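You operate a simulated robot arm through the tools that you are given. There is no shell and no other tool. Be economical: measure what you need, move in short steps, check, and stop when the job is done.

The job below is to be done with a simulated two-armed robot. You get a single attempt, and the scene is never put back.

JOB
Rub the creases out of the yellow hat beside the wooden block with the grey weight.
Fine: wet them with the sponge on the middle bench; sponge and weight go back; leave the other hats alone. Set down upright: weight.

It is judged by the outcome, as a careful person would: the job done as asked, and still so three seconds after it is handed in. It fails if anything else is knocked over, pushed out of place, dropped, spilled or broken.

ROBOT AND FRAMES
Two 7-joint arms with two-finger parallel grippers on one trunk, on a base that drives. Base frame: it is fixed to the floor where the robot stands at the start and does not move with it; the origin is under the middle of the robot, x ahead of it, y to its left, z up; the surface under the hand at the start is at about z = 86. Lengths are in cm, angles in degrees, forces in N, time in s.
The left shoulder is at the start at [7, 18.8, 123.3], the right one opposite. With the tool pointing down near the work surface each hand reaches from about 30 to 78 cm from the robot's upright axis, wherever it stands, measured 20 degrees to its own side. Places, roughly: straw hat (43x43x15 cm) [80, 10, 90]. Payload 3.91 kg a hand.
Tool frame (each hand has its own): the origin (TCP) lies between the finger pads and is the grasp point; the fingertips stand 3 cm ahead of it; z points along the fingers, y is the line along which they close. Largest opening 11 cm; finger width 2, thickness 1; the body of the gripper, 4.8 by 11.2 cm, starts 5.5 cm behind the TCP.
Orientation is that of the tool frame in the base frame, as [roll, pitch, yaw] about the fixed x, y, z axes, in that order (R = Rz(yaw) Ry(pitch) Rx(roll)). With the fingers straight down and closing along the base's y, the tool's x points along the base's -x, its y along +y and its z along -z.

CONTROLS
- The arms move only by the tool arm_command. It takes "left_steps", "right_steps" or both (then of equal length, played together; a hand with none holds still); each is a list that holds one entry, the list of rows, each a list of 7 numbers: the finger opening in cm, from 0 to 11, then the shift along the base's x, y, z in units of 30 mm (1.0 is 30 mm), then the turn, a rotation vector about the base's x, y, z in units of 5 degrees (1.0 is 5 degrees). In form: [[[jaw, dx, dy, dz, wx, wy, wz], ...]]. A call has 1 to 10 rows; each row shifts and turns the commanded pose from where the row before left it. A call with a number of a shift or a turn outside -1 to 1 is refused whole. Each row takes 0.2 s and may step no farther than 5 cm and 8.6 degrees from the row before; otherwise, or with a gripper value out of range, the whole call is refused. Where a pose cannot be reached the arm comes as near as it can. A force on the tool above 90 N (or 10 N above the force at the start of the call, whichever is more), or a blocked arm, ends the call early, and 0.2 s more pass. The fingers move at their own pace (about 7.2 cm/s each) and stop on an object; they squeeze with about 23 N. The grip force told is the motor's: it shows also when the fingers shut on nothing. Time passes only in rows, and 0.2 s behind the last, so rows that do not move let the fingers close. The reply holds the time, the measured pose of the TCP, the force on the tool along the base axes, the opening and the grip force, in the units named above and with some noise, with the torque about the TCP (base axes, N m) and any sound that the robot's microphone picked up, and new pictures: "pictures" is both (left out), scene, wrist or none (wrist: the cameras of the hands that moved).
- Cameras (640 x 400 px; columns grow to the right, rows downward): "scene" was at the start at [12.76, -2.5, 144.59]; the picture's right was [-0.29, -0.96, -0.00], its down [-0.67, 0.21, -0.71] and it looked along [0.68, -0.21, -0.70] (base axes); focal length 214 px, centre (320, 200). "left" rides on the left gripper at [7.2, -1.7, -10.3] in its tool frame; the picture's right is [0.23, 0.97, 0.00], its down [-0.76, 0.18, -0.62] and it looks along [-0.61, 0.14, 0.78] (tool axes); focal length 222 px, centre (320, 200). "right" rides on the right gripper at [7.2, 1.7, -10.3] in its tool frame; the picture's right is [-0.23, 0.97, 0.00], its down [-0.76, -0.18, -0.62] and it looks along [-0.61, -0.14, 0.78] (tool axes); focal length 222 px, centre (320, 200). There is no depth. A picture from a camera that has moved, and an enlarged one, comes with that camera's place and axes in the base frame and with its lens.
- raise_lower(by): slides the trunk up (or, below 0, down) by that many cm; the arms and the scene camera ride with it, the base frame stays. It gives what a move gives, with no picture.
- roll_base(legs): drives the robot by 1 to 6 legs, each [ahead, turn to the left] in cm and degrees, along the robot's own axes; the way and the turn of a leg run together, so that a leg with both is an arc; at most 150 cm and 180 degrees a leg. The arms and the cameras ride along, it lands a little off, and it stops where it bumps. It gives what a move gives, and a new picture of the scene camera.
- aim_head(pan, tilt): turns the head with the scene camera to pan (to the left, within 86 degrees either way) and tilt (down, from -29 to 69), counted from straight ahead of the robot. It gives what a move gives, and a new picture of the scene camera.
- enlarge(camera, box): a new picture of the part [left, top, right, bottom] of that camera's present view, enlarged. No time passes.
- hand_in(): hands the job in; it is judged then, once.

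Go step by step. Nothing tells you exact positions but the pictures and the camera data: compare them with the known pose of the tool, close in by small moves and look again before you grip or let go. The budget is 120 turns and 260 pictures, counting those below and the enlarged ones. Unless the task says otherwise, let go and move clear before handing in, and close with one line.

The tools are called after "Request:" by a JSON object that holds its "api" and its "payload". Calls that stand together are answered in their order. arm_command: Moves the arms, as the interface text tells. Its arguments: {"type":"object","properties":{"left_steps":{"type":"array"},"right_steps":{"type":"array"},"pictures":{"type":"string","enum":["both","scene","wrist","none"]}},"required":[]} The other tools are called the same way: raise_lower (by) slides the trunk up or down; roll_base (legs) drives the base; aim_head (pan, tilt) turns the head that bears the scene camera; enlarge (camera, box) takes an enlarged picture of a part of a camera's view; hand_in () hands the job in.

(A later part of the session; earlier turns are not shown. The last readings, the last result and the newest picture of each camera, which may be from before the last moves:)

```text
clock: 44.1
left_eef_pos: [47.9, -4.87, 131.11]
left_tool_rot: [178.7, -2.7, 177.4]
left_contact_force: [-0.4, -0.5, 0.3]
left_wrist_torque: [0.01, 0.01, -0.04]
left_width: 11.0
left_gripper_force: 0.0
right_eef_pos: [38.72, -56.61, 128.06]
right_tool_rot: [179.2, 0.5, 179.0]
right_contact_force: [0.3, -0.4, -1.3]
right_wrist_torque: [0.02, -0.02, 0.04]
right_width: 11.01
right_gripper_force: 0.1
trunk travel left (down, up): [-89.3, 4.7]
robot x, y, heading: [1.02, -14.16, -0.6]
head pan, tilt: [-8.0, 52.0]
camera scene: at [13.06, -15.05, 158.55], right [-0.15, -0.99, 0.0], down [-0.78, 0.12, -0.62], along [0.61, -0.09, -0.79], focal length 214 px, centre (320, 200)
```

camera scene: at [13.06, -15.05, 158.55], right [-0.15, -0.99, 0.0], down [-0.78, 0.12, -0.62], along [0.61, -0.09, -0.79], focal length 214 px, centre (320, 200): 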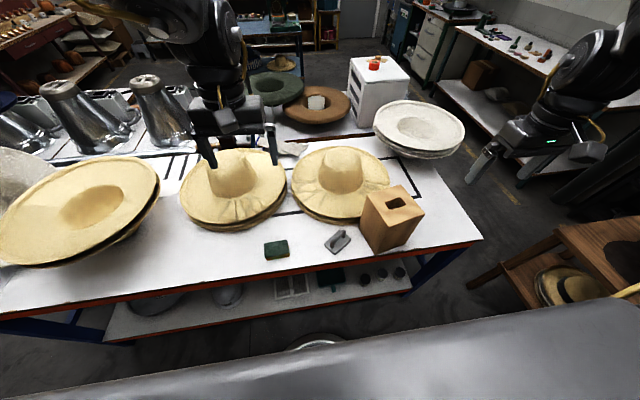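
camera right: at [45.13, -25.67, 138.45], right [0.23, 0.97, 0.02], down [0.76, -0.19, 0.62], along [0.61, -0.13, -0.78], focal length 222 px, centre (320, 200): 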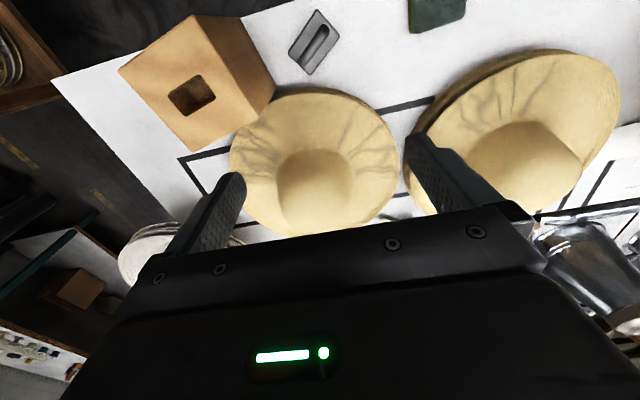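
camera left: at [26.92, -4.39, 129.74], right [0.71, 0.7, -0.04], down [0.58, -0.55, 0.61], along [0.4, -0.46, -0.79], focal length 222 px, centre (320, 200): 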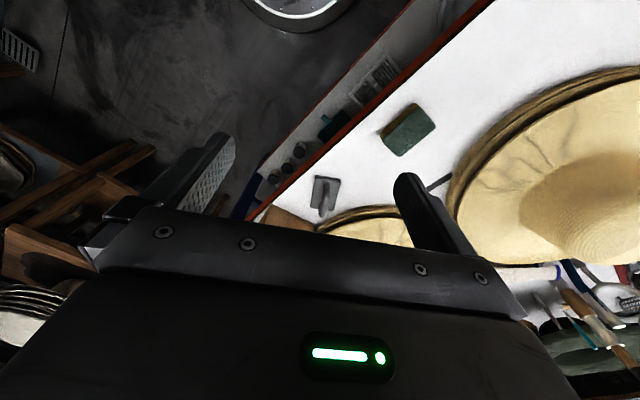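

The left hand is now straight above the sponge at natural yaw. Descend to z≈107, trim the tilt, and check.

Request:
{"api": "arm_command", "payload": {"left_steps": [[[11, 0, 0, -1, 0, -0.3, 1], [11, 0, 0, -1, 0, -0.3, 0.5], [11, 0, 0, -1, 0, 0, 0], [11, 0, 0, -1, 0, 0, 0], [11, 0, 0, -1, 0, 0, 0], [11, 0, 0, -1, 0, 0, 0], [11, 0, 0, -1, 0, 0, 0], [11, 0, 0, -1, 0, 0, 0]]]}}

```text
clock: 45.9
left_eef_pos: [48.02, -4.92, 107.23]
left_tool_rot: [178.9, 0.4, -175.1]
left_contact_force: [0.0, 0.5, -0.3]
left_wrist_torque: [-0.01, 0.01, 0.0]
left_width: 10.99
left_gripper_force: 0.1
right_eef_pos: [38.82, -56.5, 128.11]
right_tool_rot: [179.2, 0.4, 179.0]
right_contact_force: [0.1, 0.3, -0.5]
right_wrist_torque: [-0.04, 0.01, 0.0]
right_width: 10.99
right_gripper_force: 0.2
trunk travel left (down, up): [-89.3, 4.7]
robot x, y, heading: [0.99, -13.81, -0.8]
head pan, tilt: [-8.0, 52.0]
camera scene: at [13.18, -15.03, 158.55], right [-0.15, -0.99, 0.0], down [-0.78, 0.12, -0.61], along [0.61, -0.09, -0.79], focal length 214 px, centre (320, 200)
camera left: at [40.92, -7.67, 117.43], right [-0.31, 0.95, 0.02], down [0.74, 0.23, 0.63], along [0.6, 0.21, -0.78], focal length 222 px, centre (320, 200)
```

scene: 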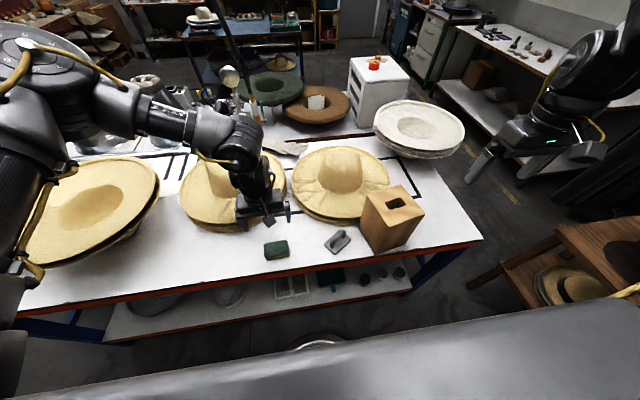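
left: 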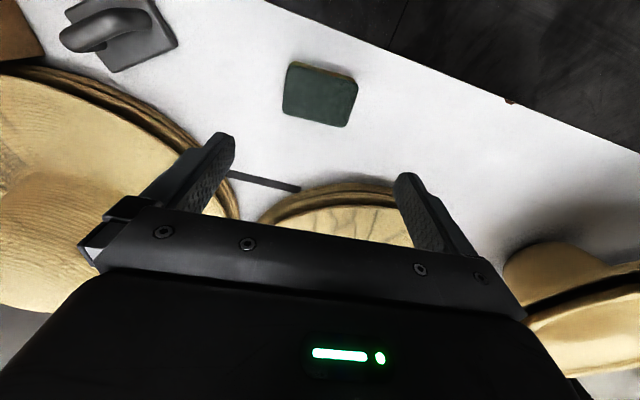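

Sponge centre is at [47.8, -5.0] with its long axis at 96°, matching the fingers. I'll descend so the tips are about 1.5 cm above the bench, then close.

Request:
{"api": "arm_command", "payload": {"left_steps": [[[11, -0.07, -0.03, -1, 0, 0, 0], [11, 0, 0, -1, 0, 0, 0], [11, 0, 0, -1, 0, 0, 0], [11, 0, 0, -1, 0, 0, 0], [11, 0, 0, -1, 0, 0, 0], [11, 0, 0, -0.5, 0, 0, 0], [11, 0, 0, 0, 0, 0, 0]]]}}

```text
clock: 47.5
left_eef_pos: [47.65, -4.9, 90.39]
left_tool_rot: [178.8, 0.4, -175.0]
left_contact_force: [0.3, -0.6, -0.2]
left_wrist_torque: [-0.01, 0.01, 0.0]
left_width: 11.01
left_gripper_force: 0.0
right_eef_pos: [38.68, -56.5, 128.02]
right_tool_rot: [179.3, 0.5, 178.9]
right_contact_force: [0.0, -0.6, 0.9]
right_wrist_torque: [-0.02, -0.01, 0.0]
right_width: 11.0
right_gripper_force: 0.0
trunk travel left (down, up): [-89.3, 4.7]
robot x, y, heading: [0.64, -13.74, -0.8]
head pan, tilt: [-8.0, 52.0]
camera scene: at [13.02, -15.07, 158.55], right [-0.15, -0.99, 0.0], down [-0.78, 0.12, -0.62], along [0.61, -0.09, -0.79], focal length 214 px, centre (320, 200)
camera left: at [40.56, -7.7, 100.79], right [-0.31, 0.95, 0.02], down [0.74, 0.23, 0.63], along [0.6, 0.21, -0.78], focal length 222 px, centre (320, 200)
```

scene: 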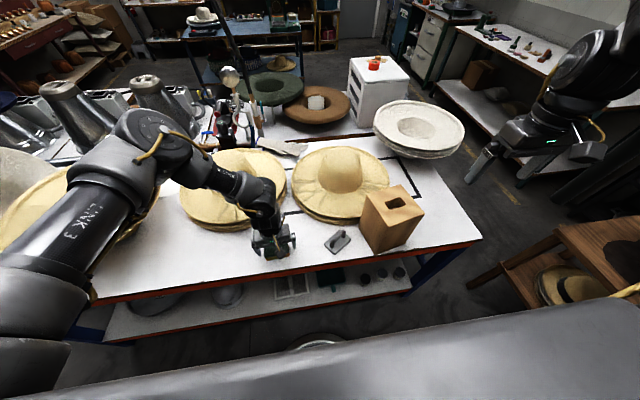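
left: 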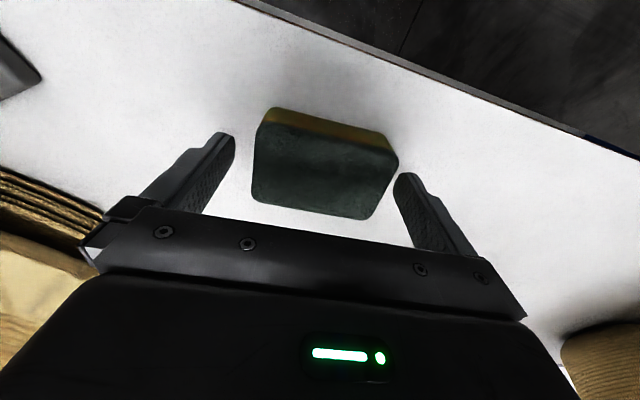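

The sponge lies between the fingers. Closing.

Request:
{"api": "arm_command", "payload": {"left_steps": [[[5, 0, 0, 0, 0, 0, 0], [5, 0, 0, 0, 0, 0, 0], [5, 0, 0, 0, 0, 0, 0]]], "pictures": "wrist"}}

```text
clock: 48.3
left_eef_pos: [47.77, -4.98, 90.52]
left_tool_rot: [178.8, 0.3, -175.2]
left_contact_force: [-0.7, -0.2, -0.6]
left_wrist_torque: [0.01, 0.0, 0.03]
left_width: 8.29
left_gripper_force: 23.2
right_eef_pos: [38.68, -56.56, 128.2]
right_tool_rot: [179.2, 0.5, 179.0]
right_contact_force: [-0.1, -1.0, 0.2]
right_wrist_torque: [-0.01, -0.02, 0.0]
right_width: 10.98
right_gripper_force: 0.0
trunk travel left (down, up): [-89.3, 4.7]
robot x, y, heading: [0.46, -13.72, -0.7]
head pan, tilt: [-8.0, 52.0]
camera left: at [40.59, -7.69, 100.81], right [-0.31, 0.95, 0.02], down [0.74, 0.23, 0.63], along [0.6, 0.21, -0.78], focal length 222 px, centre (320, 200)
```

left: 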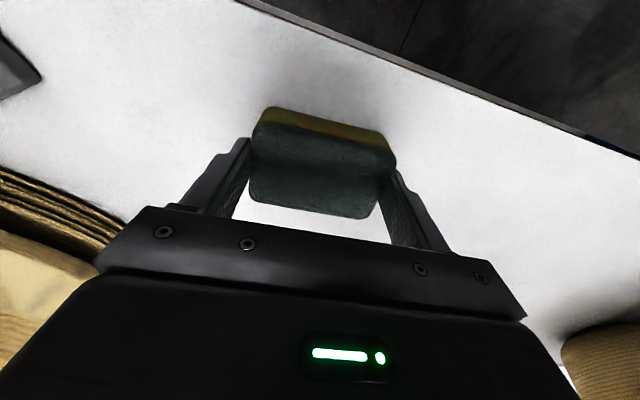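

The sponge is gripped at [47.8, -5.0]. I'll lift it, roll 8 cm ahead and turn 20° right so the left hand can reach both crease areas.

Request:
{"api": "arm_command", "payload": {"left_steps": [[[5, 0, 0, 0.5, 0, 0, 0], [5, 0, 0, 1, 0, 0, 0], [5, 0, 0, 1, 0, 0, 0], [5, 0, 0, 1, 0, 0, 0], [5, 0, 0, 1, 0, 0, 0], [5, 0, 0, 1, 0, 0, 0], [5, 0, 0, 1, 0, 0, 0], [5, 0, 0, 1, 0, 0, 0], [5, 0, 0, 1, 0, 0, 0], [5, 0.3, 0, 1, 0, 0, 0]]], "pictures": "none"}}

Request:
{"api": "roll_base", "payload": {"legs": [[8, 0], [0, -20]]}}

Request:
{"api": "aim_head", "payload": {"pan": 0, "tilt": 50}}

```text
clock: 50.5
left_eef_pos: [48.67, -4.9, 119.06]
left_tool_rot: [178.8, 0.4, -175.1]
left_contact_force: [-0.2, -0.7, -0.1]
left_wrist_torque: [0.0, 0.03, 0.01]
left_width: 8.3
left_gripper_force: 23.1
right_eef_pos: [38.63, -56.52, 128.16]
right_tool_rot: [179.2, 0.5, 179.0]
right_contact_force: [0.4, -0.9, -0.6]
right_wrist_torque: [0.0, -0.01, -0.01]
right_width: 11.0
right_gripper_force: 0.0
trunk travel left (down, up): [-89.3, 4.7]
robot x, y, heading: [0.73, -13.86, -0.6]
head pan, tilt: [-8.0, 52.0]
```

```text
clock: 52.6
left_eef_pos: [57.59, -21.53, 118.75]
left_tool_rot: [178.9, 0.1, 165.2]
left_contact_force: [0.1, -0.2, -0.4]
left_wrist_torque: [-0.03, 0.02, 0.01]
left_width: 8.31
left_gripper_force: 22.8
right_eef_pos: [30.77, -66.7, 128.1]
right_tool_rot: [179.3, 0.3, 159.3]
right_contact_force: [0.1, 0.3, 0.2]
right_wrist_torque: [0.0, 0.01, -0.04]
right_width: 11.0
right_gripper_force: 0.1
trunk travel left (down, up): [-89.3, 4.7]
robot x, y, heading: [9.14, -13.53, -20.1]
head pan, tilt: [-8.0, 52.0]
camera scene: at [20.77, -19.1, 158.5], right [-0.48, -0.88, 0.0], down [-0.7, 0.37, -0.61], along [0.54, -0.29, -0.79], focal length 214 px, centre (320, 200)
```

scene: 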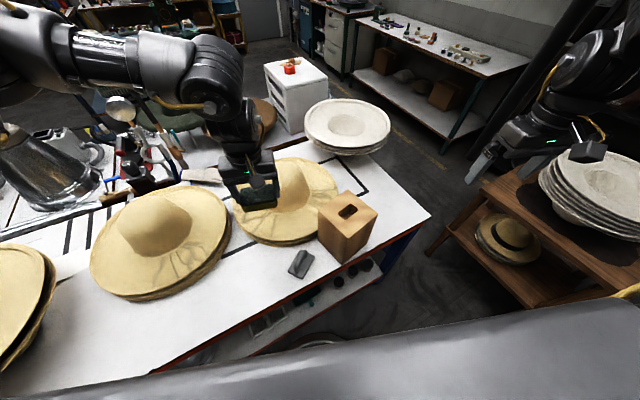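

```text
clock: 53.3
left_eef_pos: [57.24, -21.59, 119.03]
left_tool_rot: [178.7, 0.3, 165.3]
left_contact_force: [-0.6, 0.9, -0.4]
left_wrist_torque: [0.03, 0.04, -0.02]
left_width: 8.28
left_gripper_force: 23.1
right_eef_pos: [30.27, -66.87, 128.11]
right_tool_rot: [179.1, 0.5, 159.4]
right_contact_force: [-0.4, -0.2, -0.2]
right_wrist_torque: [0.01, 0.0, 0.01]
right_width: 11.01
right_gripper_force: 0.0
trunk travel left (down, up): [-89.3, 4.7]
robot x, y, heading: [8.82, -13.8, -20.3]
head pan, tilt: [0.0, 50.0]
camera scene: at [20.92, -18.34, 158.8], right [-0.35, -0.94, 0.0], down [-0.72, 0.27, -0.64], along [0.6, -0.22, -0.77], focal length 214 px, centre (320, 200)
```

scene: 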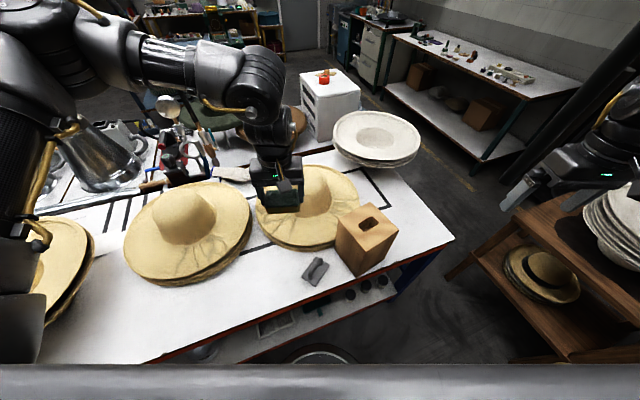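

Sponge hovers near the hat's +y crease area. I'll move over [64, -19] and come down to just above the brim.

Request:
{"api": "arm_command", "payload": {"left_steps": [[[5, 0.5, 0.2, -0.5, 0, 0, 0], [5, 0.5, 0.2, -0.8, 0, 0, 0], [5, 0.5, 0.2, -1, 0, 0, 0], [5, 0.5, 0.2, -1, 0, 0, 0], [5, 0.2, 0.1, -1, 0, 0, 0], [5, 0, 0, -1, 0, 0, 0], [5, 0, 0, -0.7, 0, 0, 0], [5, 0, 0, 0, 0, 0, 0]]]}}

```text
clock: 55.1
left_eef_pos: [62.21, -19.58, 101.4]
left_tool_rot: [178.8, 0.4, 165.5]
left_contact_force: [0.2, 0.7, 0.0]
left_wrist_torque: [-0.02, 0.01, 0.0]
left_width: 8.3
left_gripper_force: 22.9
left hand out of reach, approached as far as the arm can: row 5, 6, 7
right_eef_pos: [30.23, -66.99, 128.16]
right_tool_rot: [179.3, 0.5, 159.5]
right_contact_force: [0.3, -0.4, 0.4]
right_wrist_torque: [0.0, 0.01, 0.01]
right_width: 11.0
right_gripper_force: 0.0
trunk travel left (down, up): [-89.3, 4.7]
robot x, y, heading: [9.0, -13.84, -20.3]
head pan, tilt: [0.0, 50.0]
camera scene: at [20.75, -18.37, 158.82], right [-0.35, -0.94, 0.0], down [-0.72, 0.27, -0.64], along [0.6, -0.22, -0.77], focal length 214 px, centre (320, 200)
camera left: at [54.52, -19.82, 111.6], right [0.02, 1.0, 0.02], down [0.77, -0.03, 0.63], along [0.63, 0.0, -0.77], focal length 222 px, centre (320, 200)
```

scene: 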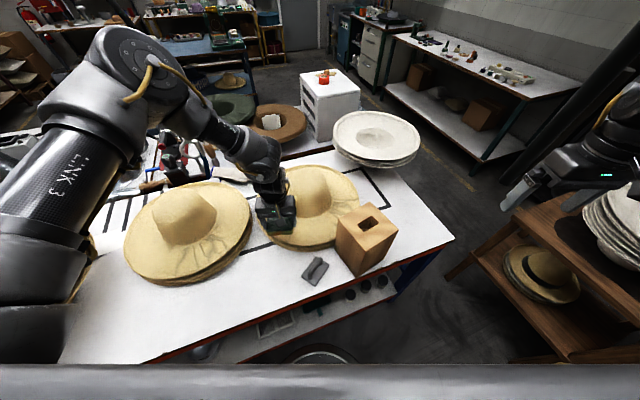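
left: 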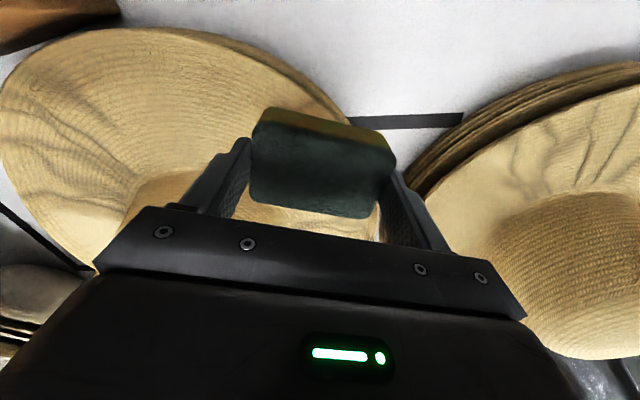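

It stopped slightly short. I'll try continuing in smaller steps toward [66, -18] at the same height.

Request:
{"api": "arm_command", "payload": {"left_steps": [[[5, 0.3, 0.1, 0, 0, 0, 0], [5, 0.3, 0.1, 0, 0, 0, 0], [5, 0.3, 0.1, 0, 0, 0, 0], [5, 0.3, 0.1, 0, 0, 0, 0], [5, 0, 0, 0, 0, 0, 0]]], "pictures": "none"}}

```text
clock: 56.3
left_eef_pos: [62.52, -19.75, 102.42]
left_tool_rot: [178.9, 0.4, 165.4]
left_contact_force: [0.4, -0.8, -0.3]
left_wrist_torque: [0.01, 0.02, -0.01]
left_width: 8.31
left_gripper_force: 23.0
left hand out of reach, approached as far as the arm can: row 1, 2, 3, 4
right_eef_pos: [30.14, -67.03, 128.12]
right_tool_rot: [179.2, 0.5, 159.4]
right_contact_force: [0.2, 0.2, -0.4]
right_wrist_torque: [0.03, -0.03, -0.03]
right_width: 11.01
right_gripper_force: 0.0
trunk travel left (down, up): [-89.3, 4.7]
robot x, y, heading: [8.93, -14.08, -20.6]
head pan, tilt: [0.0, 50.0]
```

It's limited at this trunk height, so I'll raise the hand and put the trunk back down to its original height for reaching farther out.

Request:
{"api": "arm_command", "payload": {"left_steps": [[[5, -0.2, 0, 1, 0, 0, 0], [5, -0.2, 0, 1, 0, 0, 0], [5, 0, 0, 1, 0, 0, 0], [5, 0, 0, 1, 0, 0, 0], [5, 0, 0, 1, 0, 0, 0], [5, 0, 0, 1, 0, 0, 0]]], "pictures": "none"}}

Request:
{"api": "raise_lower", "payload": {"by": -12}}

Request:
{"api": "arm_command", "payload": {"left_steps": [[[5, 0.5, 0.1, 0, 0, 0, 0], [5, 0.5, 0.1, 0, 0, 0, 0], [5, 0.5, 0.1, 0, 0, 0, 0], [5, 0.2, 0.1, 0, 0, 0, 0], [5, 0, 0, -0.5, 0, 0, 0], [5, 0, 0, -0.5, 0, 0, 0]]]}}

```text
clock: 57.7
left_eef_pos: [61.22, -19.84, 120.47]
left_tool_rot: [178.7, 0.4, 165.4]
left_contact_force: [-0.1, 0.8, -0.7]
left_wrist_torque: [-0.01, -0.03, 0.0]
left_width: 8.29
left_gripper_force: 23.0
right_eef_pos: [30.11, -66.91, 128.17]
right_tool_rot: [179.2, 0.6, 159.3]
right_contact_force: [-0.4, -1.1, 0.0]
right_wrist_torque: [-0.02, -0.03, 0.0]
right_width: 10.98
right_gripper_force: 0.1
trunk travel left (down, up): [-89.3, 4.7]
robot x, y, heading: [9.0, -13.81, -20.3]
head pan, tilt: [0.0, 50.0]
```

```text
clock: 59.2
left_eef_pos: [61.38, -19.85, 108.4]
left_tool_rot: [178.7, 0.2, 165.2]
left_contact_force: [-1.4, -0.3, 0.2]
left_wrist_torque: [0.0, 0.02, -0.01]
left_width: 8.3
left_gripper_force: 23.0
right_eef_pos: [30.29, -67.04, 116.25]
right_tool_rot: [179.2, 0.6, 159.4]
right_contact_force: [-0.2, -0.2, 0.4]
right_wrist_torque: [0.01, 0.0, -0.01]
right_width: 11.0
right_gripper_force: 0.1
trunk travel left (down, up): [-77.3, 16.7]
robot x, y, heading: [9.21, -13.56, -20.3]
head pan, tilt: [0.0, 50.0]
```

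```text
clock: 60.6
left_eef_pos: [64.27, -19.35, 105.35]
left_tool_rot: [178.8, 0.3, 165.3]
left_contact_force: [0.0, 0.0, -0.4]
left_wrist_torque: [0.0, -0.01, 0.03]
left_width: 8.3
left_gripper_force: 23.3
left hand out of reach, approached as far as the arm can: row 3, 4
right_eef_pos: [30.28, -67.05, 116.08]
right_tool_rot: [179.3, 0.5, 159.4]
right_contact_force: [0.5, 0.9, 0.1]
right_wrist_torque: [0.01, 0.04, 0.0]
right_width: 11.02
right_gripper_force: 0.1
trunk travel left (down, up): [-77.3, 16.7]
robot x, y, heading: [8.97, -13.74, -20.3]
head pan, tilt: [0.0, 50.0]
camera scene: at [20.82, -18.39, 146.81], right [-0.35, -0.94, 0.0], down [-0.72, 0.27, -0.64], along [0.6, -0.22, -0.77], focal length 214 px, centre (320, 200)
camera left: at [56.67, -19.46, 115.59], right [0.03, 1.0, 0.02], down [0.78, -0.03, 0.63], along [0.63, 0.0, -0.78], focal length 222 px, centre (320, 200)
```

scene: 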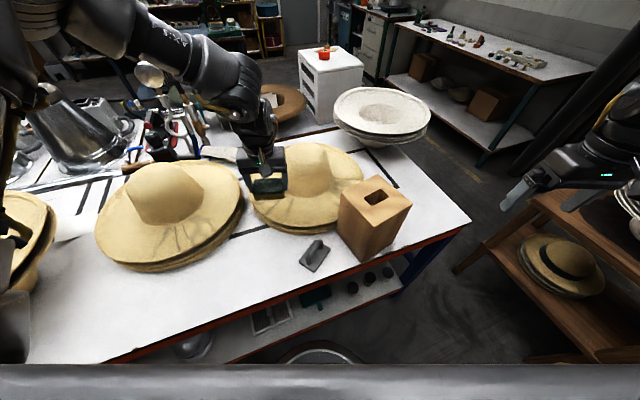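
left: 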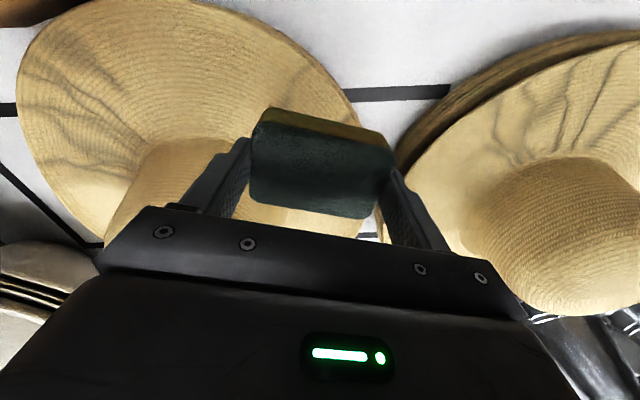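

Try lowering to just above the brim, then moving outward.

Request:
{"api": "arm_command", "payload": {"left_steps": [[[5, 0, 0, -0.7, 0, 0, 0], [5, 0, 0, -0.7, 0, 0, 0], [5, 0.2, 0.1, 0, 0, 0, 0], [5, 0.3, 0.1, 0, 0, 0, 0], [5, 0.3, 0.1, 0, 0, 0, 0], [5, 0.3, 0.1, 0, 0, 0, 0]]], "pictures": "none"}}

```text
clock: 62.0
left_eef_pos: [64.32, -19.41, 101.07]
left_tool_rot: [178.8, 0.4, 165.4]
left_contact_force: [0.6, -0.5, -1.3]
left_wrist_torque: [0.03, 0.0, 0.0]
left_width: 8.33
left_gripper_force: 22.9
left hand out of reach, approached as far as the arm can: row 3, 4, 5, 6
right_eef_pos: [30.26, -66.94, 116.17]
right_tool_rot: [179.2, 0.5, 159.5]
right_contact_force: [0.7, 0.1, 0.1]
right_wrist_torque: [0.03, 0.03, 0.02]
right_width: 11.0
right_gripper_force: 0.0
trunk travel left (down, up): [-77.3, 16.7]
robot x, y, heading: [8.81, -14.08, -20.6]
head pan, tilt: [0.0, 50.0]
```

All stops so far happen at about 54 cm ahead of the robot, which is well short of the stated reach. I'll look at the arm's posture to find what limits it.

Request:
{"api": "aim_head", "payload": {"pan": 30, "tilt": 30}}

Request:
{"api": "aim_head", "payload": {"pan": -50, "tilt": 35}}

```text
clock: 63.0
left_eef_pos: [64.36, -19.44, 101.16]
left_tool_rot: [178.8, 0.4, 165.5]
left_contact_force: [0.0, 0.0, -1.0]
left_wrist_torque: [0.01, 0.01, 0.03]
left_width: 8.29
left_gripper_force: 22.8
right_eef_pos: [30.34, -66.96, 116.24]
right_tool_rot: [179.2, 0.5, 159.3]
right_contact_force: [1.1, -0.5, 0.3]
right_wrist_torque: [-0.02, 0.03, -0.02]
right_width: 10.99
right_gripper_force: 0.0
trunk travel left (down, up): [-77.3, 16.7]
robot x, y, heading: [8.75, -13.68, -20.5]
head pan, tilt: [30.0, 30.0]
camera scene: at [22.45, -14.22, 149.76], right [0.17, -0.99, 0.0], down [-0.49, -0.08, -0.87], along [0.85, 0.14, -0.5], focal length 214 px, centre (320, 200)
```

scene: 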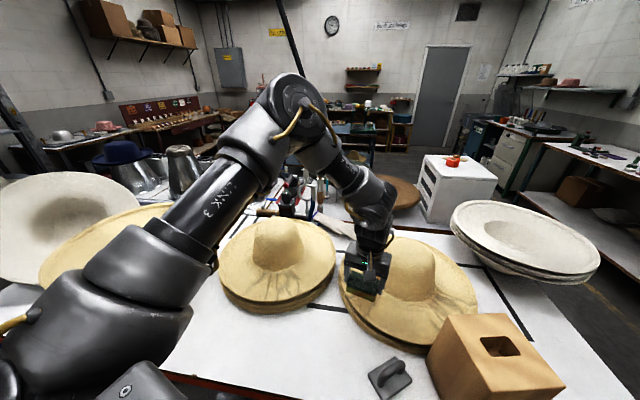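

```text
clock: 64.5
left_eef_pos: [64.36, -19.35, 101.08]
left_tool_rot: [178.9, 0.4, 165.4]
left_contact_force: [0.3, 0.1, -0.6]
left_wrist_torque: [0.0, 0.01, 0.01]
left_width: 8.3
left_gripper_force: 22.7
right_eef_pos: [30.29, -66.89, 116.14]
right_tool_rot: [179.2, 0.5, 159.4]
right_contact_force: [-0.4, 0.5, 0.7]
right_wrist_torque: [0.03, 0.0, 0.0]
right_width: 10.99
right_gripper_force: 0.0
trunk travel left (down, up): [-77.3, 16.7]
robot x, y, heading: [9.16, -14.1, -20.3]
head pan, tilt: [-50.0, 35.0]
camera scene: at [16.49, -24.01, 148.99], right [-0.94, -0.34, 0.0], down [-0.19, 0.54, -0.82], along [0.28, -0.77, -0.57], focal length 214 px, centre (320, 200)
```

scene: 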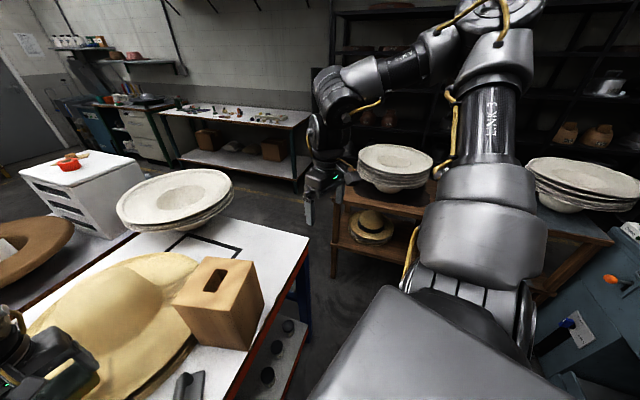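

I'll test whether a different wrist yaw frees more outward reach, staying above the brim.

Request:
{"api": "arm_command", "payload": {"left_steps": [[[5, -0.3, 0, 0.8, 0, 0, 0], [5, 0, 0, 0.8, 0, 0, 1], [5, 0, 0, 0, 0, 0, 1], [5, 0, 0, 0, 0, 0, 1], [5, 0, 0, 0, 0, 0, 1], [5, 0.5, 0, 0, 0, 0, 0], [5, 0.5, 0, 0, 0, 0, 0], [5, 0.5, 0, 0, 0, 0, 0]]], "pictures": "none"}}

Request:
{"api": "arm_command", "payload": {"left_steps": [[[5, 0, 0, 0, 0, 0, -1], [5, 0, 0, 0, 0, 0, -1], [5, 0, 0, 0, 0, 0, -1], [5, 0, 0, 0, 0, 0, -1], [5, 0, 0, 0, 0.34, -0.94, 0], [5, 0, 0, 0, 0.34, -0.94, 0], [5, 0, 0, 0, 0.34, -0.94, 0], [5, 0.5, -0.1, 0, 0, 0, 0], [5, 0.5, -0.1, 0, 0, 0, 0], [5, 0.5, -0.1, 0, 0, 0, 0]]], "pictures": "none"}}

```text
clock: 66.3
left_eef_pos: [67.86, -19.39, 105.97]
left_tool_rot: [178.8, 0.3, -174.7]
left_contact_force: [0.4, 0.3, -0.3]
left_wrist_torque: [-0.03, -0.01, 0.03]
left_width: 8.31
left_gripper_force: 22.8
right_eef_pos: [30.23, -67.03, 116.1]
right_tool_rot: [179.2, 0.5, 159.4]
right_contact_force: [-0.3, 0.2, -0.5]
right_wrist_torque: [0.02, -0.03, -0.01]
right_width: 10.99
right_gripper_force: 0.0
trunk travel left (down, up): [-77.3, 16.7]
robot x, y, heading: [8.96, -14.09, -20.5]
head pan, tilt: [-50.0, 35.0]
```

```text
clock: 68.5
left_eef_pos: [68.72, -21.29, 105.98]
left_tool_rot: [170.1, 12.7, 164.3]
left_contact_force: [0.0, 0.3, -0.4]
left_wrist_torque: [0.0, -0.02, -0.01]
left_width: 8.32
left_gripper_force: 22.9
left hand out of reach, approached as far as the arm can: row 3, 4, 10
right_eef_pos: [30.09, -67.16, 116.24]
right_tool_rot: [179.2, 0.6, 159.4]
right_contact_force: [-0.5, 0.0, 0.0]
right_wrist_torque: [-0.01, 0.0, 0.0]
right_width: 11.0
right_gripper_force: 0.1
trunk travel left (down, up): [-77.3, 16.7]
robot x, y, heading: [8.96, -14.0, -20.3]
head pan, tilt: [-50.0, 35.0]
```

Positive yaw frees the left arm. I'll undo the tilt, rotate further that way, and re-aim the head at the hat.

Request:
{"api": "arm_command", "payload": {"left_steps": [[[5, 0, 0, 0, -0.34, 0.94, 1], [5, 0, 0, 0, -0.34, 0.94, 1], [5, 0, 0, 0, -0.34, 0.94, 1], [5, 0, 0.2, 0, 0, 0, 1], [5, 0, 0.2, 0, 0, 0, 1], [5, 0, 0.2, 0, 0, 0, 1], [5, 0, 0.2, 0, 0, 0, 1], [5, 0, 0, 0, 0, 0, 0.5]]], "pictures": "wrist"}}

Request:
{"api": "aim_head", "payload": {"pan": 0, "tilt": 45}}

```text
clock: 70.3
left_eef_pos: [68.67, -18.83, 105.92]
left_tool_rot: [177.1, -0.6, -157.3]
left_contact_force: [-0.3, 0.2, 0.2]
left_wrist_torque: [0.0, 0.05, 0.01]
left_width: 8.29
left_gripper_force: 22.4
right_eef_pos: [30.28, -67.04, 116.27]
right_tool_rot: [179.2, 0.4, 159.5]
right_contact_force: [0.2, 0.0, 0.4]
right_wrist_torque: [0.03, 0.0, 0.0]
right_width: 10.99
right_gripper_force: 0.1
trunk travel left (down, up): [-77.3, 16.7]
robot x, y, heading: [8.86, -13.56, -20.6]
head pan, tilt: [-50.0, 35.0]
camera left: at [62.86, -23.77, 116.26], right [-0.58, 0.81, 0.05], down [0.65, 0.43, 0.62], along [0.48, 0.4, -0.78], focal length 222 px, centre (320, 200)
```

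left: 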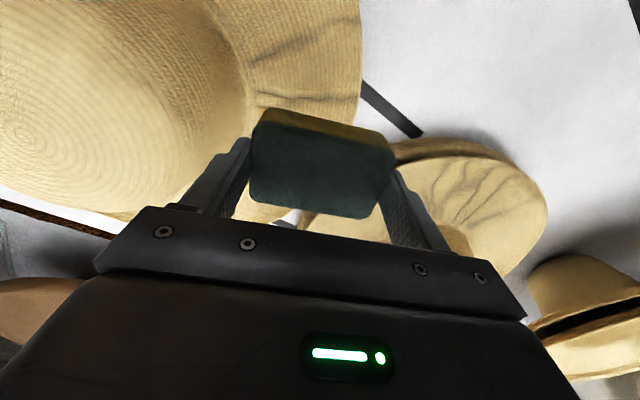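

```text
clock: 71.5
left_eef_pos: [68.6, -18.81, 105.89]
left_tool_rot: [177.0, -0.6, -157.3]
left_contact_force: [-0.5, 0.4, -0.6]
left_wrist_torque: [0.0, 0.0, 0.0]
left_width: 8.32
left_gripper_force: 23.2
right_eef_pos: [30.17, -67.01, 116.17]
right_tool_rot: [179.2, 0.5, 159.4]
right_contact_force: [-0.4, -0.4, -0.3]
right_wrist_torque: [-0.02, -0.04, -0.03]
right_width: 10.99
right_gripper_force: 0.0
trunk travel left (down, up): [-77.3, 16.7]
robot x, y, heading: [9.29, -13.76, -20.6]
head pan, tilt: [0.0, 45.0]
camera scene: at [21.15, -18.56, 147.51], right [-0.35, -0.94, 0.0], down [-0.66, 0.25, -0.71], along [0.66, -0.25, -0.71], focal length 214 px, centre (320, 200)
```

scene: 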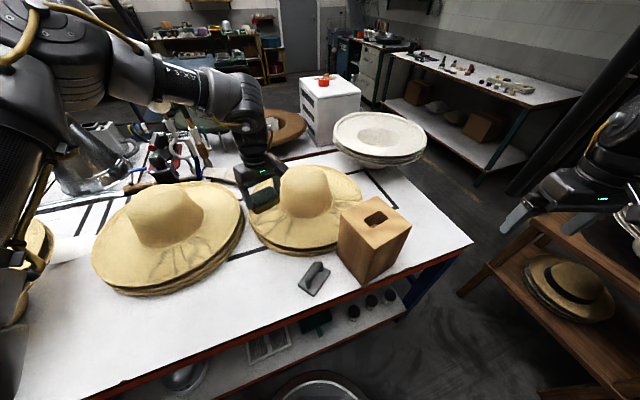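

Reaching well now at [68.6, -18.8]. Lowering toward the brim.

Request:
{"api": "arm_command", "payload": {"left_steps": [[[5, 0, 0.2, -0.8, 0, 0, 0], [5, 0, 0.2, -0.8, 0, 0, 0], [5, 0, 0, -0.7, 0, 0, 0], [5, 0, 0, -0.2, 0, 0, 0], [5, 0, 0, 0, 0, 0, 0]]]}}

```text
clock: 72.7
left_eef_pos: [68.76, -17.58, 98.43]
left_tool_rot: [177.2, -0.6, -157.4]
left_contact_force: [-1.6, 0.4, -0.3]
left_wrist_torque: [-0.01, 0.0, -0.01]
left_width: 8.33
left_gripper_force: 23.5
right_eef_pos: [30.21, -66.93, 116.16]
right_tool_rot: [179.2, 0.4, 159.5]
right_contact_force: [0.5, 0.9, -0.2]
right_wrist_torque: [0.02, -0.03, 0.0]
right_width: 10.98
right_gripper_force: 0.1
trunk travel left (down, up): [-77.3, 16.7]
robot x, y, heading: [8.66, -13.88, -20.5]
head pan, tilt: [0.0, 45.0]
camera scene: at [21.14, -18.53, 147.51], right [-0.35, -0.94, 0.0], down [-0.66, 0.25, -0.71], along [0.66, -0.25, -0.71], focal length 214 px, centre (320, 200)
camera left: at [62.85, -22.55, 108.81], right [-0.58, 0.81, 0.05], down [0.65, 0.43, 0.62], along [0.48, 0.4, -0.78], focal length 222 px, centre (320, 200)
```

scene: 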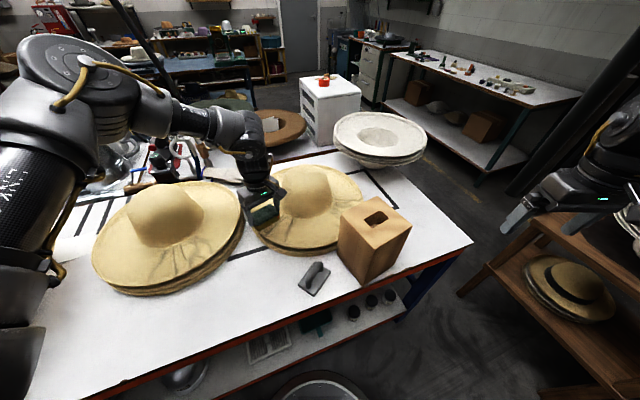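
left: 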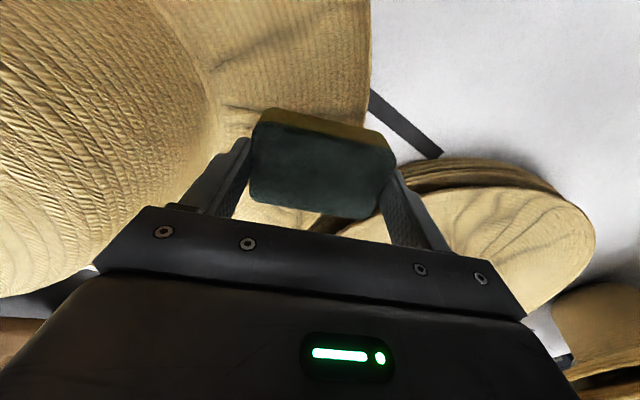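

Not yet touching. Lowering in fine steps and watching the force.

Request:
{"api": "arm_command", "payload": {"left_steps": [[[5, 0, 0, -0.15, 0, 0, 0], [5, 0, 0, -0.1, 0, 0, 0], [5, 0, 0, 0, 0, 0, 0]]], "pictures": "none"}}

Request:
{"api": "arm_command", "payload": {"left_steps": [[[5, 0, 0, -0.1, 0, 0, 0], [5, 0, 0, -0.1, 0, 0, 0], [5, 0, 0, 0, 0, 0, 0]]], "pictures": "wrist"}}

```text
clock: 73.5
left_eef_pos: [68.7, -17.54, 97.66]
left_tool_rot: [177.1, -0.6, -157.4]
left_contact_force: [0.8, 0.3, 0.8]
left_wrist_torque: [-0.06, 0.0, -0.03]
left_width: 8.29
left_gripper_force: 23.0
right_eef_pos: [30.31, -66.85, 116.16]
right_tool_rot: [179.2, 0.5, 159.4]
right_contact_force: [0.2, 0.1, 0.0]
right_wrist_torque: [-0.02, 0.01, 0.05]
right_width: 11.01
right_gripper_force: 0.0
trunk travel left (down, up): [-77.3, 16.7]
robot x, y, heading: [8.89, -13.66, -20.4]
head pan, tilt: [0.0, 45.0]
```

```text
clock: 74.3
left_eef_pos: [68.61, -17.57, 96.98]
left_tool_rot: [177.1, -0.6, -157.3]
left_contact_force: [0.9, 0.0, 0.5]
left_wrist_torque: [0.0, -0.02, 0.02]
left_width: 8.3
left_gripper_force: 23.3
right_eef_pos: [30.29, -66.96, 116.21]
right_tool_rot: [179.2, 0.5, 159.4]
right_contact_force: [-0.1, 0.2, -0.2]
right_wrist_torque: [-0.02, 0.02, 0.0]
right_width: 11.02
right_gripper_force: 0.1
trunk travel left (down, up): [-77.3, 16.7]
robot x, y, heading: [8.73, -13.94, -20.3]
head pan, tilt: [0.0, 45.0]
camera left: at [62.82, -22.55, 107.39], right [-0.58, 0.81, 0.05], down [0.65, 0.43, 0.62], along [0.48, 0.4, -0.78], focal length 222 px, centre (320, 200)
```

left: 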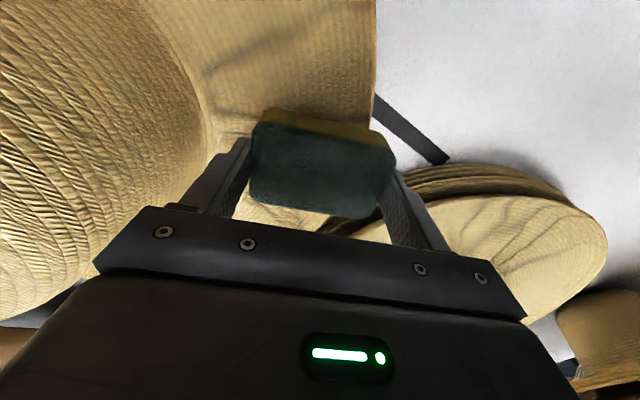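

Request:
{"api": "arm_command", "payload": {"left_steps": [[[5, 0, 0, -0.1, 0, 0, 0], [5, 0, 0, -0.1, 0, 0, 0], [5, 0, 0, 0, 0, 0, 0]]], "pictures": "none"}}

Request:
{"api": "arm_command", "payload": {"left_steps": [[[5, 0, 0, -0.1, 0, 0, 0], [5, 0, 0, -0.1, 0, 0, 0], [5, 0, 0, 0, 0, 0, 0]]], "pictures": "wrist"}}

```text
clock: 75.1
left_eef_pos: [68.57, -17.66, 96.55]
left_tool_rot: [177.1, -0.6, -157.4]
left_contact_force: [1.1, -1.1, 5.3]
left_wrist_torque: [0.19, -0.04, 0.02]
left_width: 8.3
left_gripper_force: 23.1
right_eef_pos: [30.25, -66.94, 116.29]
right_tool_rot: [179.2, 0.5, 159.3]
right_contact_force: [-1.0, 0.4, -0.1]
right_wrist_torque: [0.02, 0.01, -0.02]
right_width: 11.01
right_gripper_force: 0.0
trunk travel left (down, up): [-77.3, 16.7]
robot x, y, heading: [8.78, -13.58, -20.2]
head pan, tilt: [0.0, 45.0]
```

```text
clock: 75.9
left_eef_pos: [68.58, -17.74, 96.04]
left_tool_rot: [177.3, -0.5, -157.4]
left_contact_force: [4.5, -2.8, 23.9]
left_wrist_torque: [0.44, 0.16, -0.09]
left_width: 8.29
left_gripper_force: 23.0
right_eef_pos: [30.06, -66.94, 116.17]
right_tool_rot: [179.1, 0.6, 159.3]
right_contact_force: [0.6, 0.0, -0.3]
right_wrist_torque: [-0.01, 0.0, -0.01]
right_width: 11.01
right_gripper_force: 0.1
trunk travel left (down, up): [-77.3, 16.7]
robot x, y, heading: [8.91, -13.93, -20.3]
head pan, tilt: [0.0, 45.0]
camera left: at [62.67, -22.65, 106.38], right [-0.58, 0.81, 0.05], down [0.65, 0.43, 0.62], along [0.49, 0.4, -0.78], focal length 222 px, centre (320, 200)
```

left: 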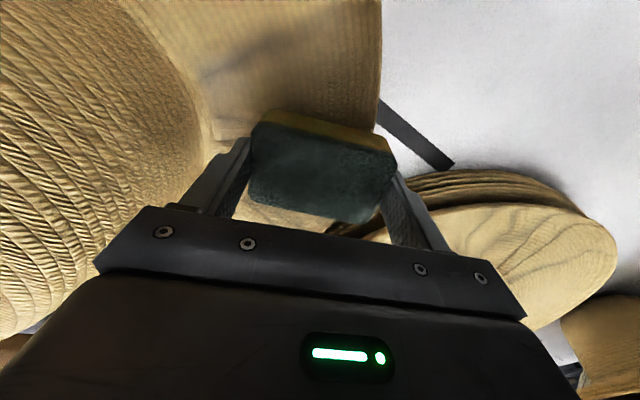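

Contact at about z=96.4. I'll ease back to a light press and wipe along the brim toward +x.

Request:
{"api": "arm_command", "payload": {"left_steps": [[[5, 0, 0, 0.15, 0, 0, 0], [5, 0.35, 0, 0, 0, 0, 0], [5, 0.35, 0, 0, 0, 0, 0], [5, 0.35, 0, 0, 0, 0, 0], [5, 0, 0, 0, 0, 0, 0]]], "pictures": "none"}}

Request:
{"api": "arm_command", "payload": {"left_steps": [[[5, 0.35, 0, 0, 0, 0, 0], [5, 0.35, 0, 0, 0, 0, 0], [5, 0.35, 0, 0, 0, 0, 0], [5, 0, 0, 0, 0, 0, 0]]]}}

```text
clock: 77.1
left_eef_pos: [71.78, -17.55, 96.49]
left_tool_rot: [177.2, -0.6, -157.4]
left_contact_force: [-0.2, -0.2, -0.3]
left_wrist_torque: [0.01, -0.01, 0.03]
left_width: 8.3
left_gripper_force: 23.3
right_eef_pos: [30.34, -66.92, 116.11]
right_tool_rot: [179.3, 0.5, 159.2]
right_contact_force: [0.2, -0.3, -0.1]
right_wrist_torque: [0.03, 0.02, 0.03]
right_width: 11.02
right_gripper_force: 0.1
trunk travel left (down, up): [-77.3, 16.7]
robot x, y, heading: [9.2, -14.1, -20.2]
head pan, tilt: [0.0, 45.0]
```

```text
clock: 78.1
left_eef_pos: [74.86, -17.4, 96.25]
left_tool_rot: [177.1, -0.7, -157.4]
left_contact_force: [-0.7, -0.2, -0.2]
left_wrist_torque: [-0.01, 0.0, 0.0]
left_width: 8.28
left_gripper_force: 23.0
right_eef_pos: [30.28, -66.99, 116.13]
right_tool_rot: [179.1, 0.5, 159.4]
right_contact_force: [1.3, 0.2, 0.5]
right_wrist_torque: [-0.03, 0.0, -0.01]
right_width: 11.01
right_gripper_force: 0.2
trunk travel left (down, up): [-77.3, 16.7]
robot x, y, heading: [9.1, -14.1, -20.4]
head pan, tilt: [0.0, 45.0]
camera scene: at [21.14, -18.54, 147.51], right [-0.35, -0.94, 0.0], down [-0.66, 0.25, -0.71], along [0.66, -0.25, -0.71], focal length 214 px, centre (320, 200)
camera left: at [69.1, -22.5, 106.63], right [-0.58, 0.81, 0.05], down [0.65, 0.43, 0.62], along [0.48, 0.4, -0.78], focal length 222 px, centre (320, 200)
```

scene: 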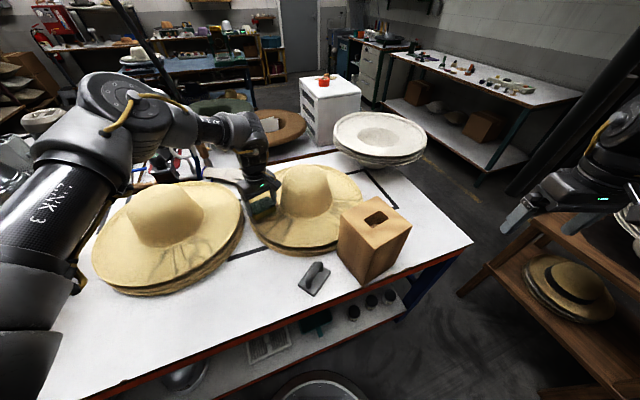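
left: 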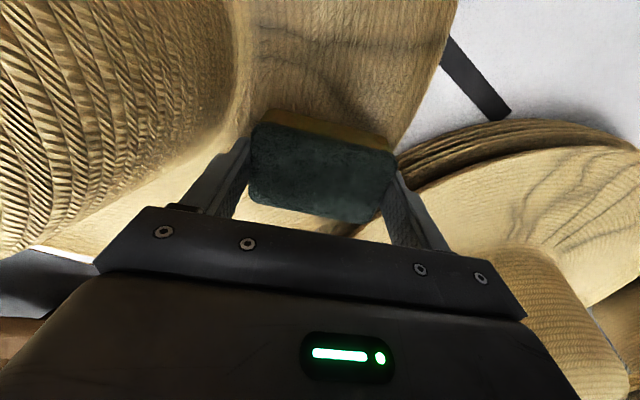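

Contact was lost: the brim is lower here. I'll zoom to see whether a damp mark appeared, and press down at this spot.

Request:
{"api": "enlarge", "payload": {"camera": "left", "box": [150, 0, 480, 210]}}

Request:
{"api": "arm_command", "payload": {"left_steps": [[[5, 0, 0, -0.1, 0, 0, 0], [5, 0, 0, -0.1, 0, 0, 0], [5, 0, 0, 0, 0, 0, 0]]], "pictures": "none"}}

```text
1.90 times, centred on (315, 105) of left
camera zoom: at [69.1, -22.5, 106.63], right [-0.58, 0.81, 0.05], down [0.65, 0.43, 0.62], along [0.48, 0.4, -0.78], focal length 423 px, centre (330, 381)
```

zoom: 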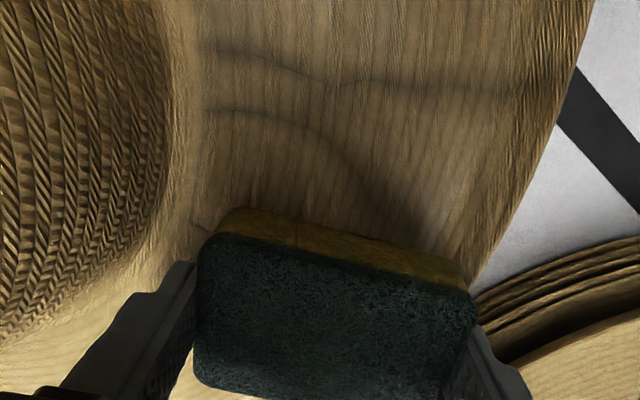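

```text
clock: 78.9
left_eef_pos: [74.94, -17.67, 96.01]
left_tool_rot: [177.2, -0.4, -157.3]
left_contact_force: [1.6, 0.0, 17.4]
left_wrist_torque: [0.74, -0.35, -0.06]
left_width: 8.26
left_gripper_force: 22.5
right_eef_pos: [30.09, -67.04, 116.24]
right_tool_rot: [179.2, 0.6, 159.3]
right_contact_force: [-0.4, 1.0, -0.4]
right_wrist_torque: [0.0, -0.02, -0.01]
right_width: 10.99
right_gripper_force: 0.0
trunk travel left (down, up): [-77.3, 16.7]
robot x, y, heading: [9.13, -14.03, -20.3]
head pan, tilt: [0.0, 45.0]
```

The press is carried at the outer end, so the brim curves upward toward its rim. I'll lift slightly, tilt the sponge about 6° to match, and press again a bit further in.

Request:
{"api": "arm_command", "payload": {"left_steps": [[[5, 0, 0, 0.3, 0, 0, 0], [5, -0.3, -0.2, 0, 0.92, 0.39, 0], [5, -0.3, -0.1, 0, 0.2, 0.1, 0], [5, 0, 0, -0.15, 0, 0, 0], [5, 0, 0, -0.15, 0, 0, 0], [5, 0, 0, 0, 0, 0, 0]]], "pictures": "none"}}

Request:
{"api": "arm_command", "payload": {"left_steps": [[[5, 0, 0, -0.1, 0, 0, 0], [5, 0, 0, -0.1, 0, 0, 0], [5, 0, 0, 0, 0, 0, 0]]], "pictures": "none"}}

```text
clock: 80.3
left_eef_pos: [73.08, -18.33, 95.82]
left_tool_rot: [171.0, -0.7, -157.4]
left_contact_force: [1.8, 2.0, 8.5]
left_wrist_torque: [-0.22, -0.07, 0.0]
left_width: 8.28
left_gripper_force: 22.8
right_eef_pos: [30.17, -67.02, 116.27]
right_tool_rot: [179.2, 0.7, 159.4]
right_contact_force: [0.1, 0.6, 0.5]
right_wrist_torque: [-0.03, 0.0, 0.03]
right_width: 11.0
right_gripper_force: 0.0
trunk travel left (down, up): [-77.3, 16.7]
robot x, y, heading: [8.97, -13.52, -20.3]
head pan, tilt: [0.0, 45.0]
```

```text
clock: 81.1
left_eef_pos: [73.06, -18.31, 95.37]
left_tool_rot: [171.3, -0.5, -157.3]
left_contact_force: [0.3, 5.7, 27.4]
left_wrist_torque: [0.38, -0.15, -0.03]
left_width: 8.32
left_gripper_force: 23.5
right_eef_pos: [29.87, -66.95, 116.19]
right_tool_rot: [179.2, 0.6, 159.4]
right_contact_force: [-0.1, -0.5, 0.4]
right_wrist_torque: [-0.02, 0.02, 0.01]
right_width: 10.99
right_gripper_force: 0.1
trunk travel left (down, up): [-77.3, 16.7]
robot x, y, heading: [8.9, -13.91, -20.2]
head pan, tilt: [0.0, 45.0]
```

Tilt now matches; full-face contact. I'll ease to a moderate press and wipe +x then back along the arc.

Request:
{"api": "arm_command", "payload": {"left_steps": [[[5, 0, 0, 0.12, 0, 0, 0], [5, 0.4, 0, 0, 0, 0, 0], [5, 0.4, 0, 0, 0, 0, 0], [5, 0.1, 0, 0, 0, 0, 0], [5, 0, 0, 0, 0, 0, 0]]], "pictures": "none"}}

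Request:
{"api": "arm_command", "payload": {"left_steps": [[[5, -0.4, 0, 0, 0, 0, 0], [5, -0.4, 0, 0, 0, 0, 0], [5, -0.4, 0, 0, 0, 0, 0], [5, -0.4, 0, 0, 0, 0, 0], [5, 0, 0, 0, 0, 0, 0]]]}}

```text
clock: 82.3
left_eef_pos: [75.77, -18.61, 95.59]
left_tool_rot: [171.1, -0.6, -157.4]
left_contact_force: [-4.3, -2.4, 9.0]
left_wrist_torque: [-0.19, 0.15, -0.03]
left_width: 8.3
left_gripper_force: 22.9
right_eef_pos: [30.04, -66.99, 116.11]
right_tool_rot: [179.2, 0.6, 159.3]
right_contact_force: [-0.5, -0.2, 0.5]
right_wrist_torque: [0.02, 0.0, 0.02]
right_width: 11.0
right_gripper_force: 0.1
trunk travel left (down, up): [-77.3, 16.7]
robot x, y, heading: [8.91, -13.79, -20.3]
head pan, tilt: [0.0, 45.0]
```

```text
clock: 83.5
left_eef_pos: [70.97, -18.6, 95.56]
left_tool_rot: [170.9, -0.8, -157.2]
left_contact_force: [1.8, -0.7, 8.1]
left_wrist_torque: [0.31, -0.2, -0.04]
left_width: 8.28
left_gripper_force: 22.8
right_eef_pos: [30.2, -66.98, 116.05]
right_tool_rot: [179.2, 0.5, 159.4]
right_contact_force: [0.0, -0.2, 0.5]
right_wrist_torque: [-0.02, 0.01, -0.01]
right_width: 10.98
right_gripper_force: 0.0
trunk travel left (down, up): [-77.3, 16.7]
robot x, y, heading: [8.72, -13.75, -20.4]
head pan, tilt: [0.0, 45.0]
camera scene: at [21.08, -18.57, 147.51], right [-0.35, -0.94, 0.0], down [-0.66, 0.25, -0.71], along [0.66, -0.25, -0.71], focal length 214 px, centre (320, 200)
camera left: at [65.57, -24.47, 105.56], right [-0.58, 0.8, 0.16], down [0.68, 0.37, 0.63], along [0.45, 0.47, -0.76], focal length 222 px, centre (320, 200)
```

scene: 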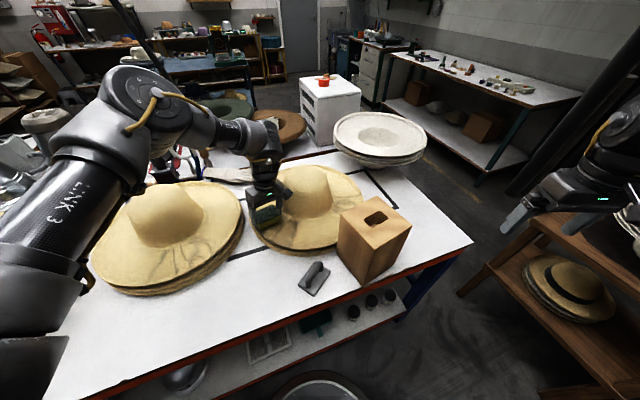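
left: 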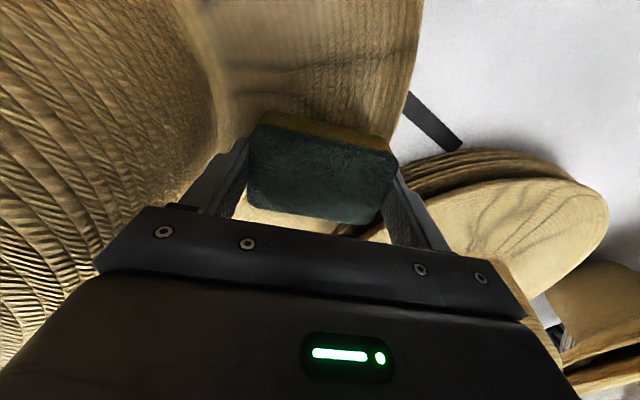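

Contact is holding at about 8 N. Continue the wipe along the arc toward the front, turning with the brim.

Request:
{"api": "arm_command", "payload": {"left_steps": [[[5, -0.36, -0.12, 0, 0, 0, 0.8], [5, -0.36, -0.12, 0, 0, 0, 0.8], [5, -0.36, -0.12, 0, 0, 0, 0.8], [5, 0, 0, 0, 0, 0, 0]]], "pictures": "none"}}

Request:
{"api": "arm_command", "payload": {"left_steps": [[[5, -0.37, -0.23, 0, 0, 0, 0.8], [5, -0.37, -0.23, 0, 0, 0, 0.8], [5, -0.37, -0.23, 0, 0, 0, 0.8], [5, 0, 0, 0, 0, 0, 0]]], "pictures": "none"}}

```text
clock: 84.5
left_eef_pos: [67.82, -19.52, 95.45]
left_tool_rot: [171.0, -0.7, -145.2]
left_contact_force: [4.1, -4.1, 9.2]
left_wrist_torque: [0.3, -0.19, -0.28]
left_width: 8.3
left_gripper_force: 22.6
right_eef_pos: [30.23, -66.99, 116.01]
right_tool_rot: [179.1, 0.5, 159.4]
right_contact_force: [0.3, -0.4, -0.6]
right_wrist_torque: [0.01, 0.03, 0.02]
right_width: 10.98
right_gripper_force: 0.1
trunk travel left (down, up): [-77.3, 16.7]
robot x, y, heading: [8.68, -13.67, -20.5]
head pan, tilt: [0.0, 45.0]
```

```text
clock: 85.5
left_eef_pos: [64.54, -21.55, 95.48]
left_tool_rot: [170.9, -0.8, -133.3]
left_contact_force: [3.3, -2.9, 5.5]
left_wrist_torque: [0.2, -0.12, -0.16]
left_width: 8.32
left_gripper_force: 22.4
right_eef_pos: [30.22, -66.99, 116.09]
right_tool_rot: [179.2, 0.6, 159.4]
right_contact_force: [0.1, -0.6, 0.1]
right_wrist_torque: [-0.02, 0.0, -0.03]
right_width: 11.0
right_gripper_force: 0.1
trunk travel left (down, up): [-77.3, 16.7]
robot x, y, heading: [8.99, -13.67, -20.8]
head pan, tilt: [0.0, 45.0]
```

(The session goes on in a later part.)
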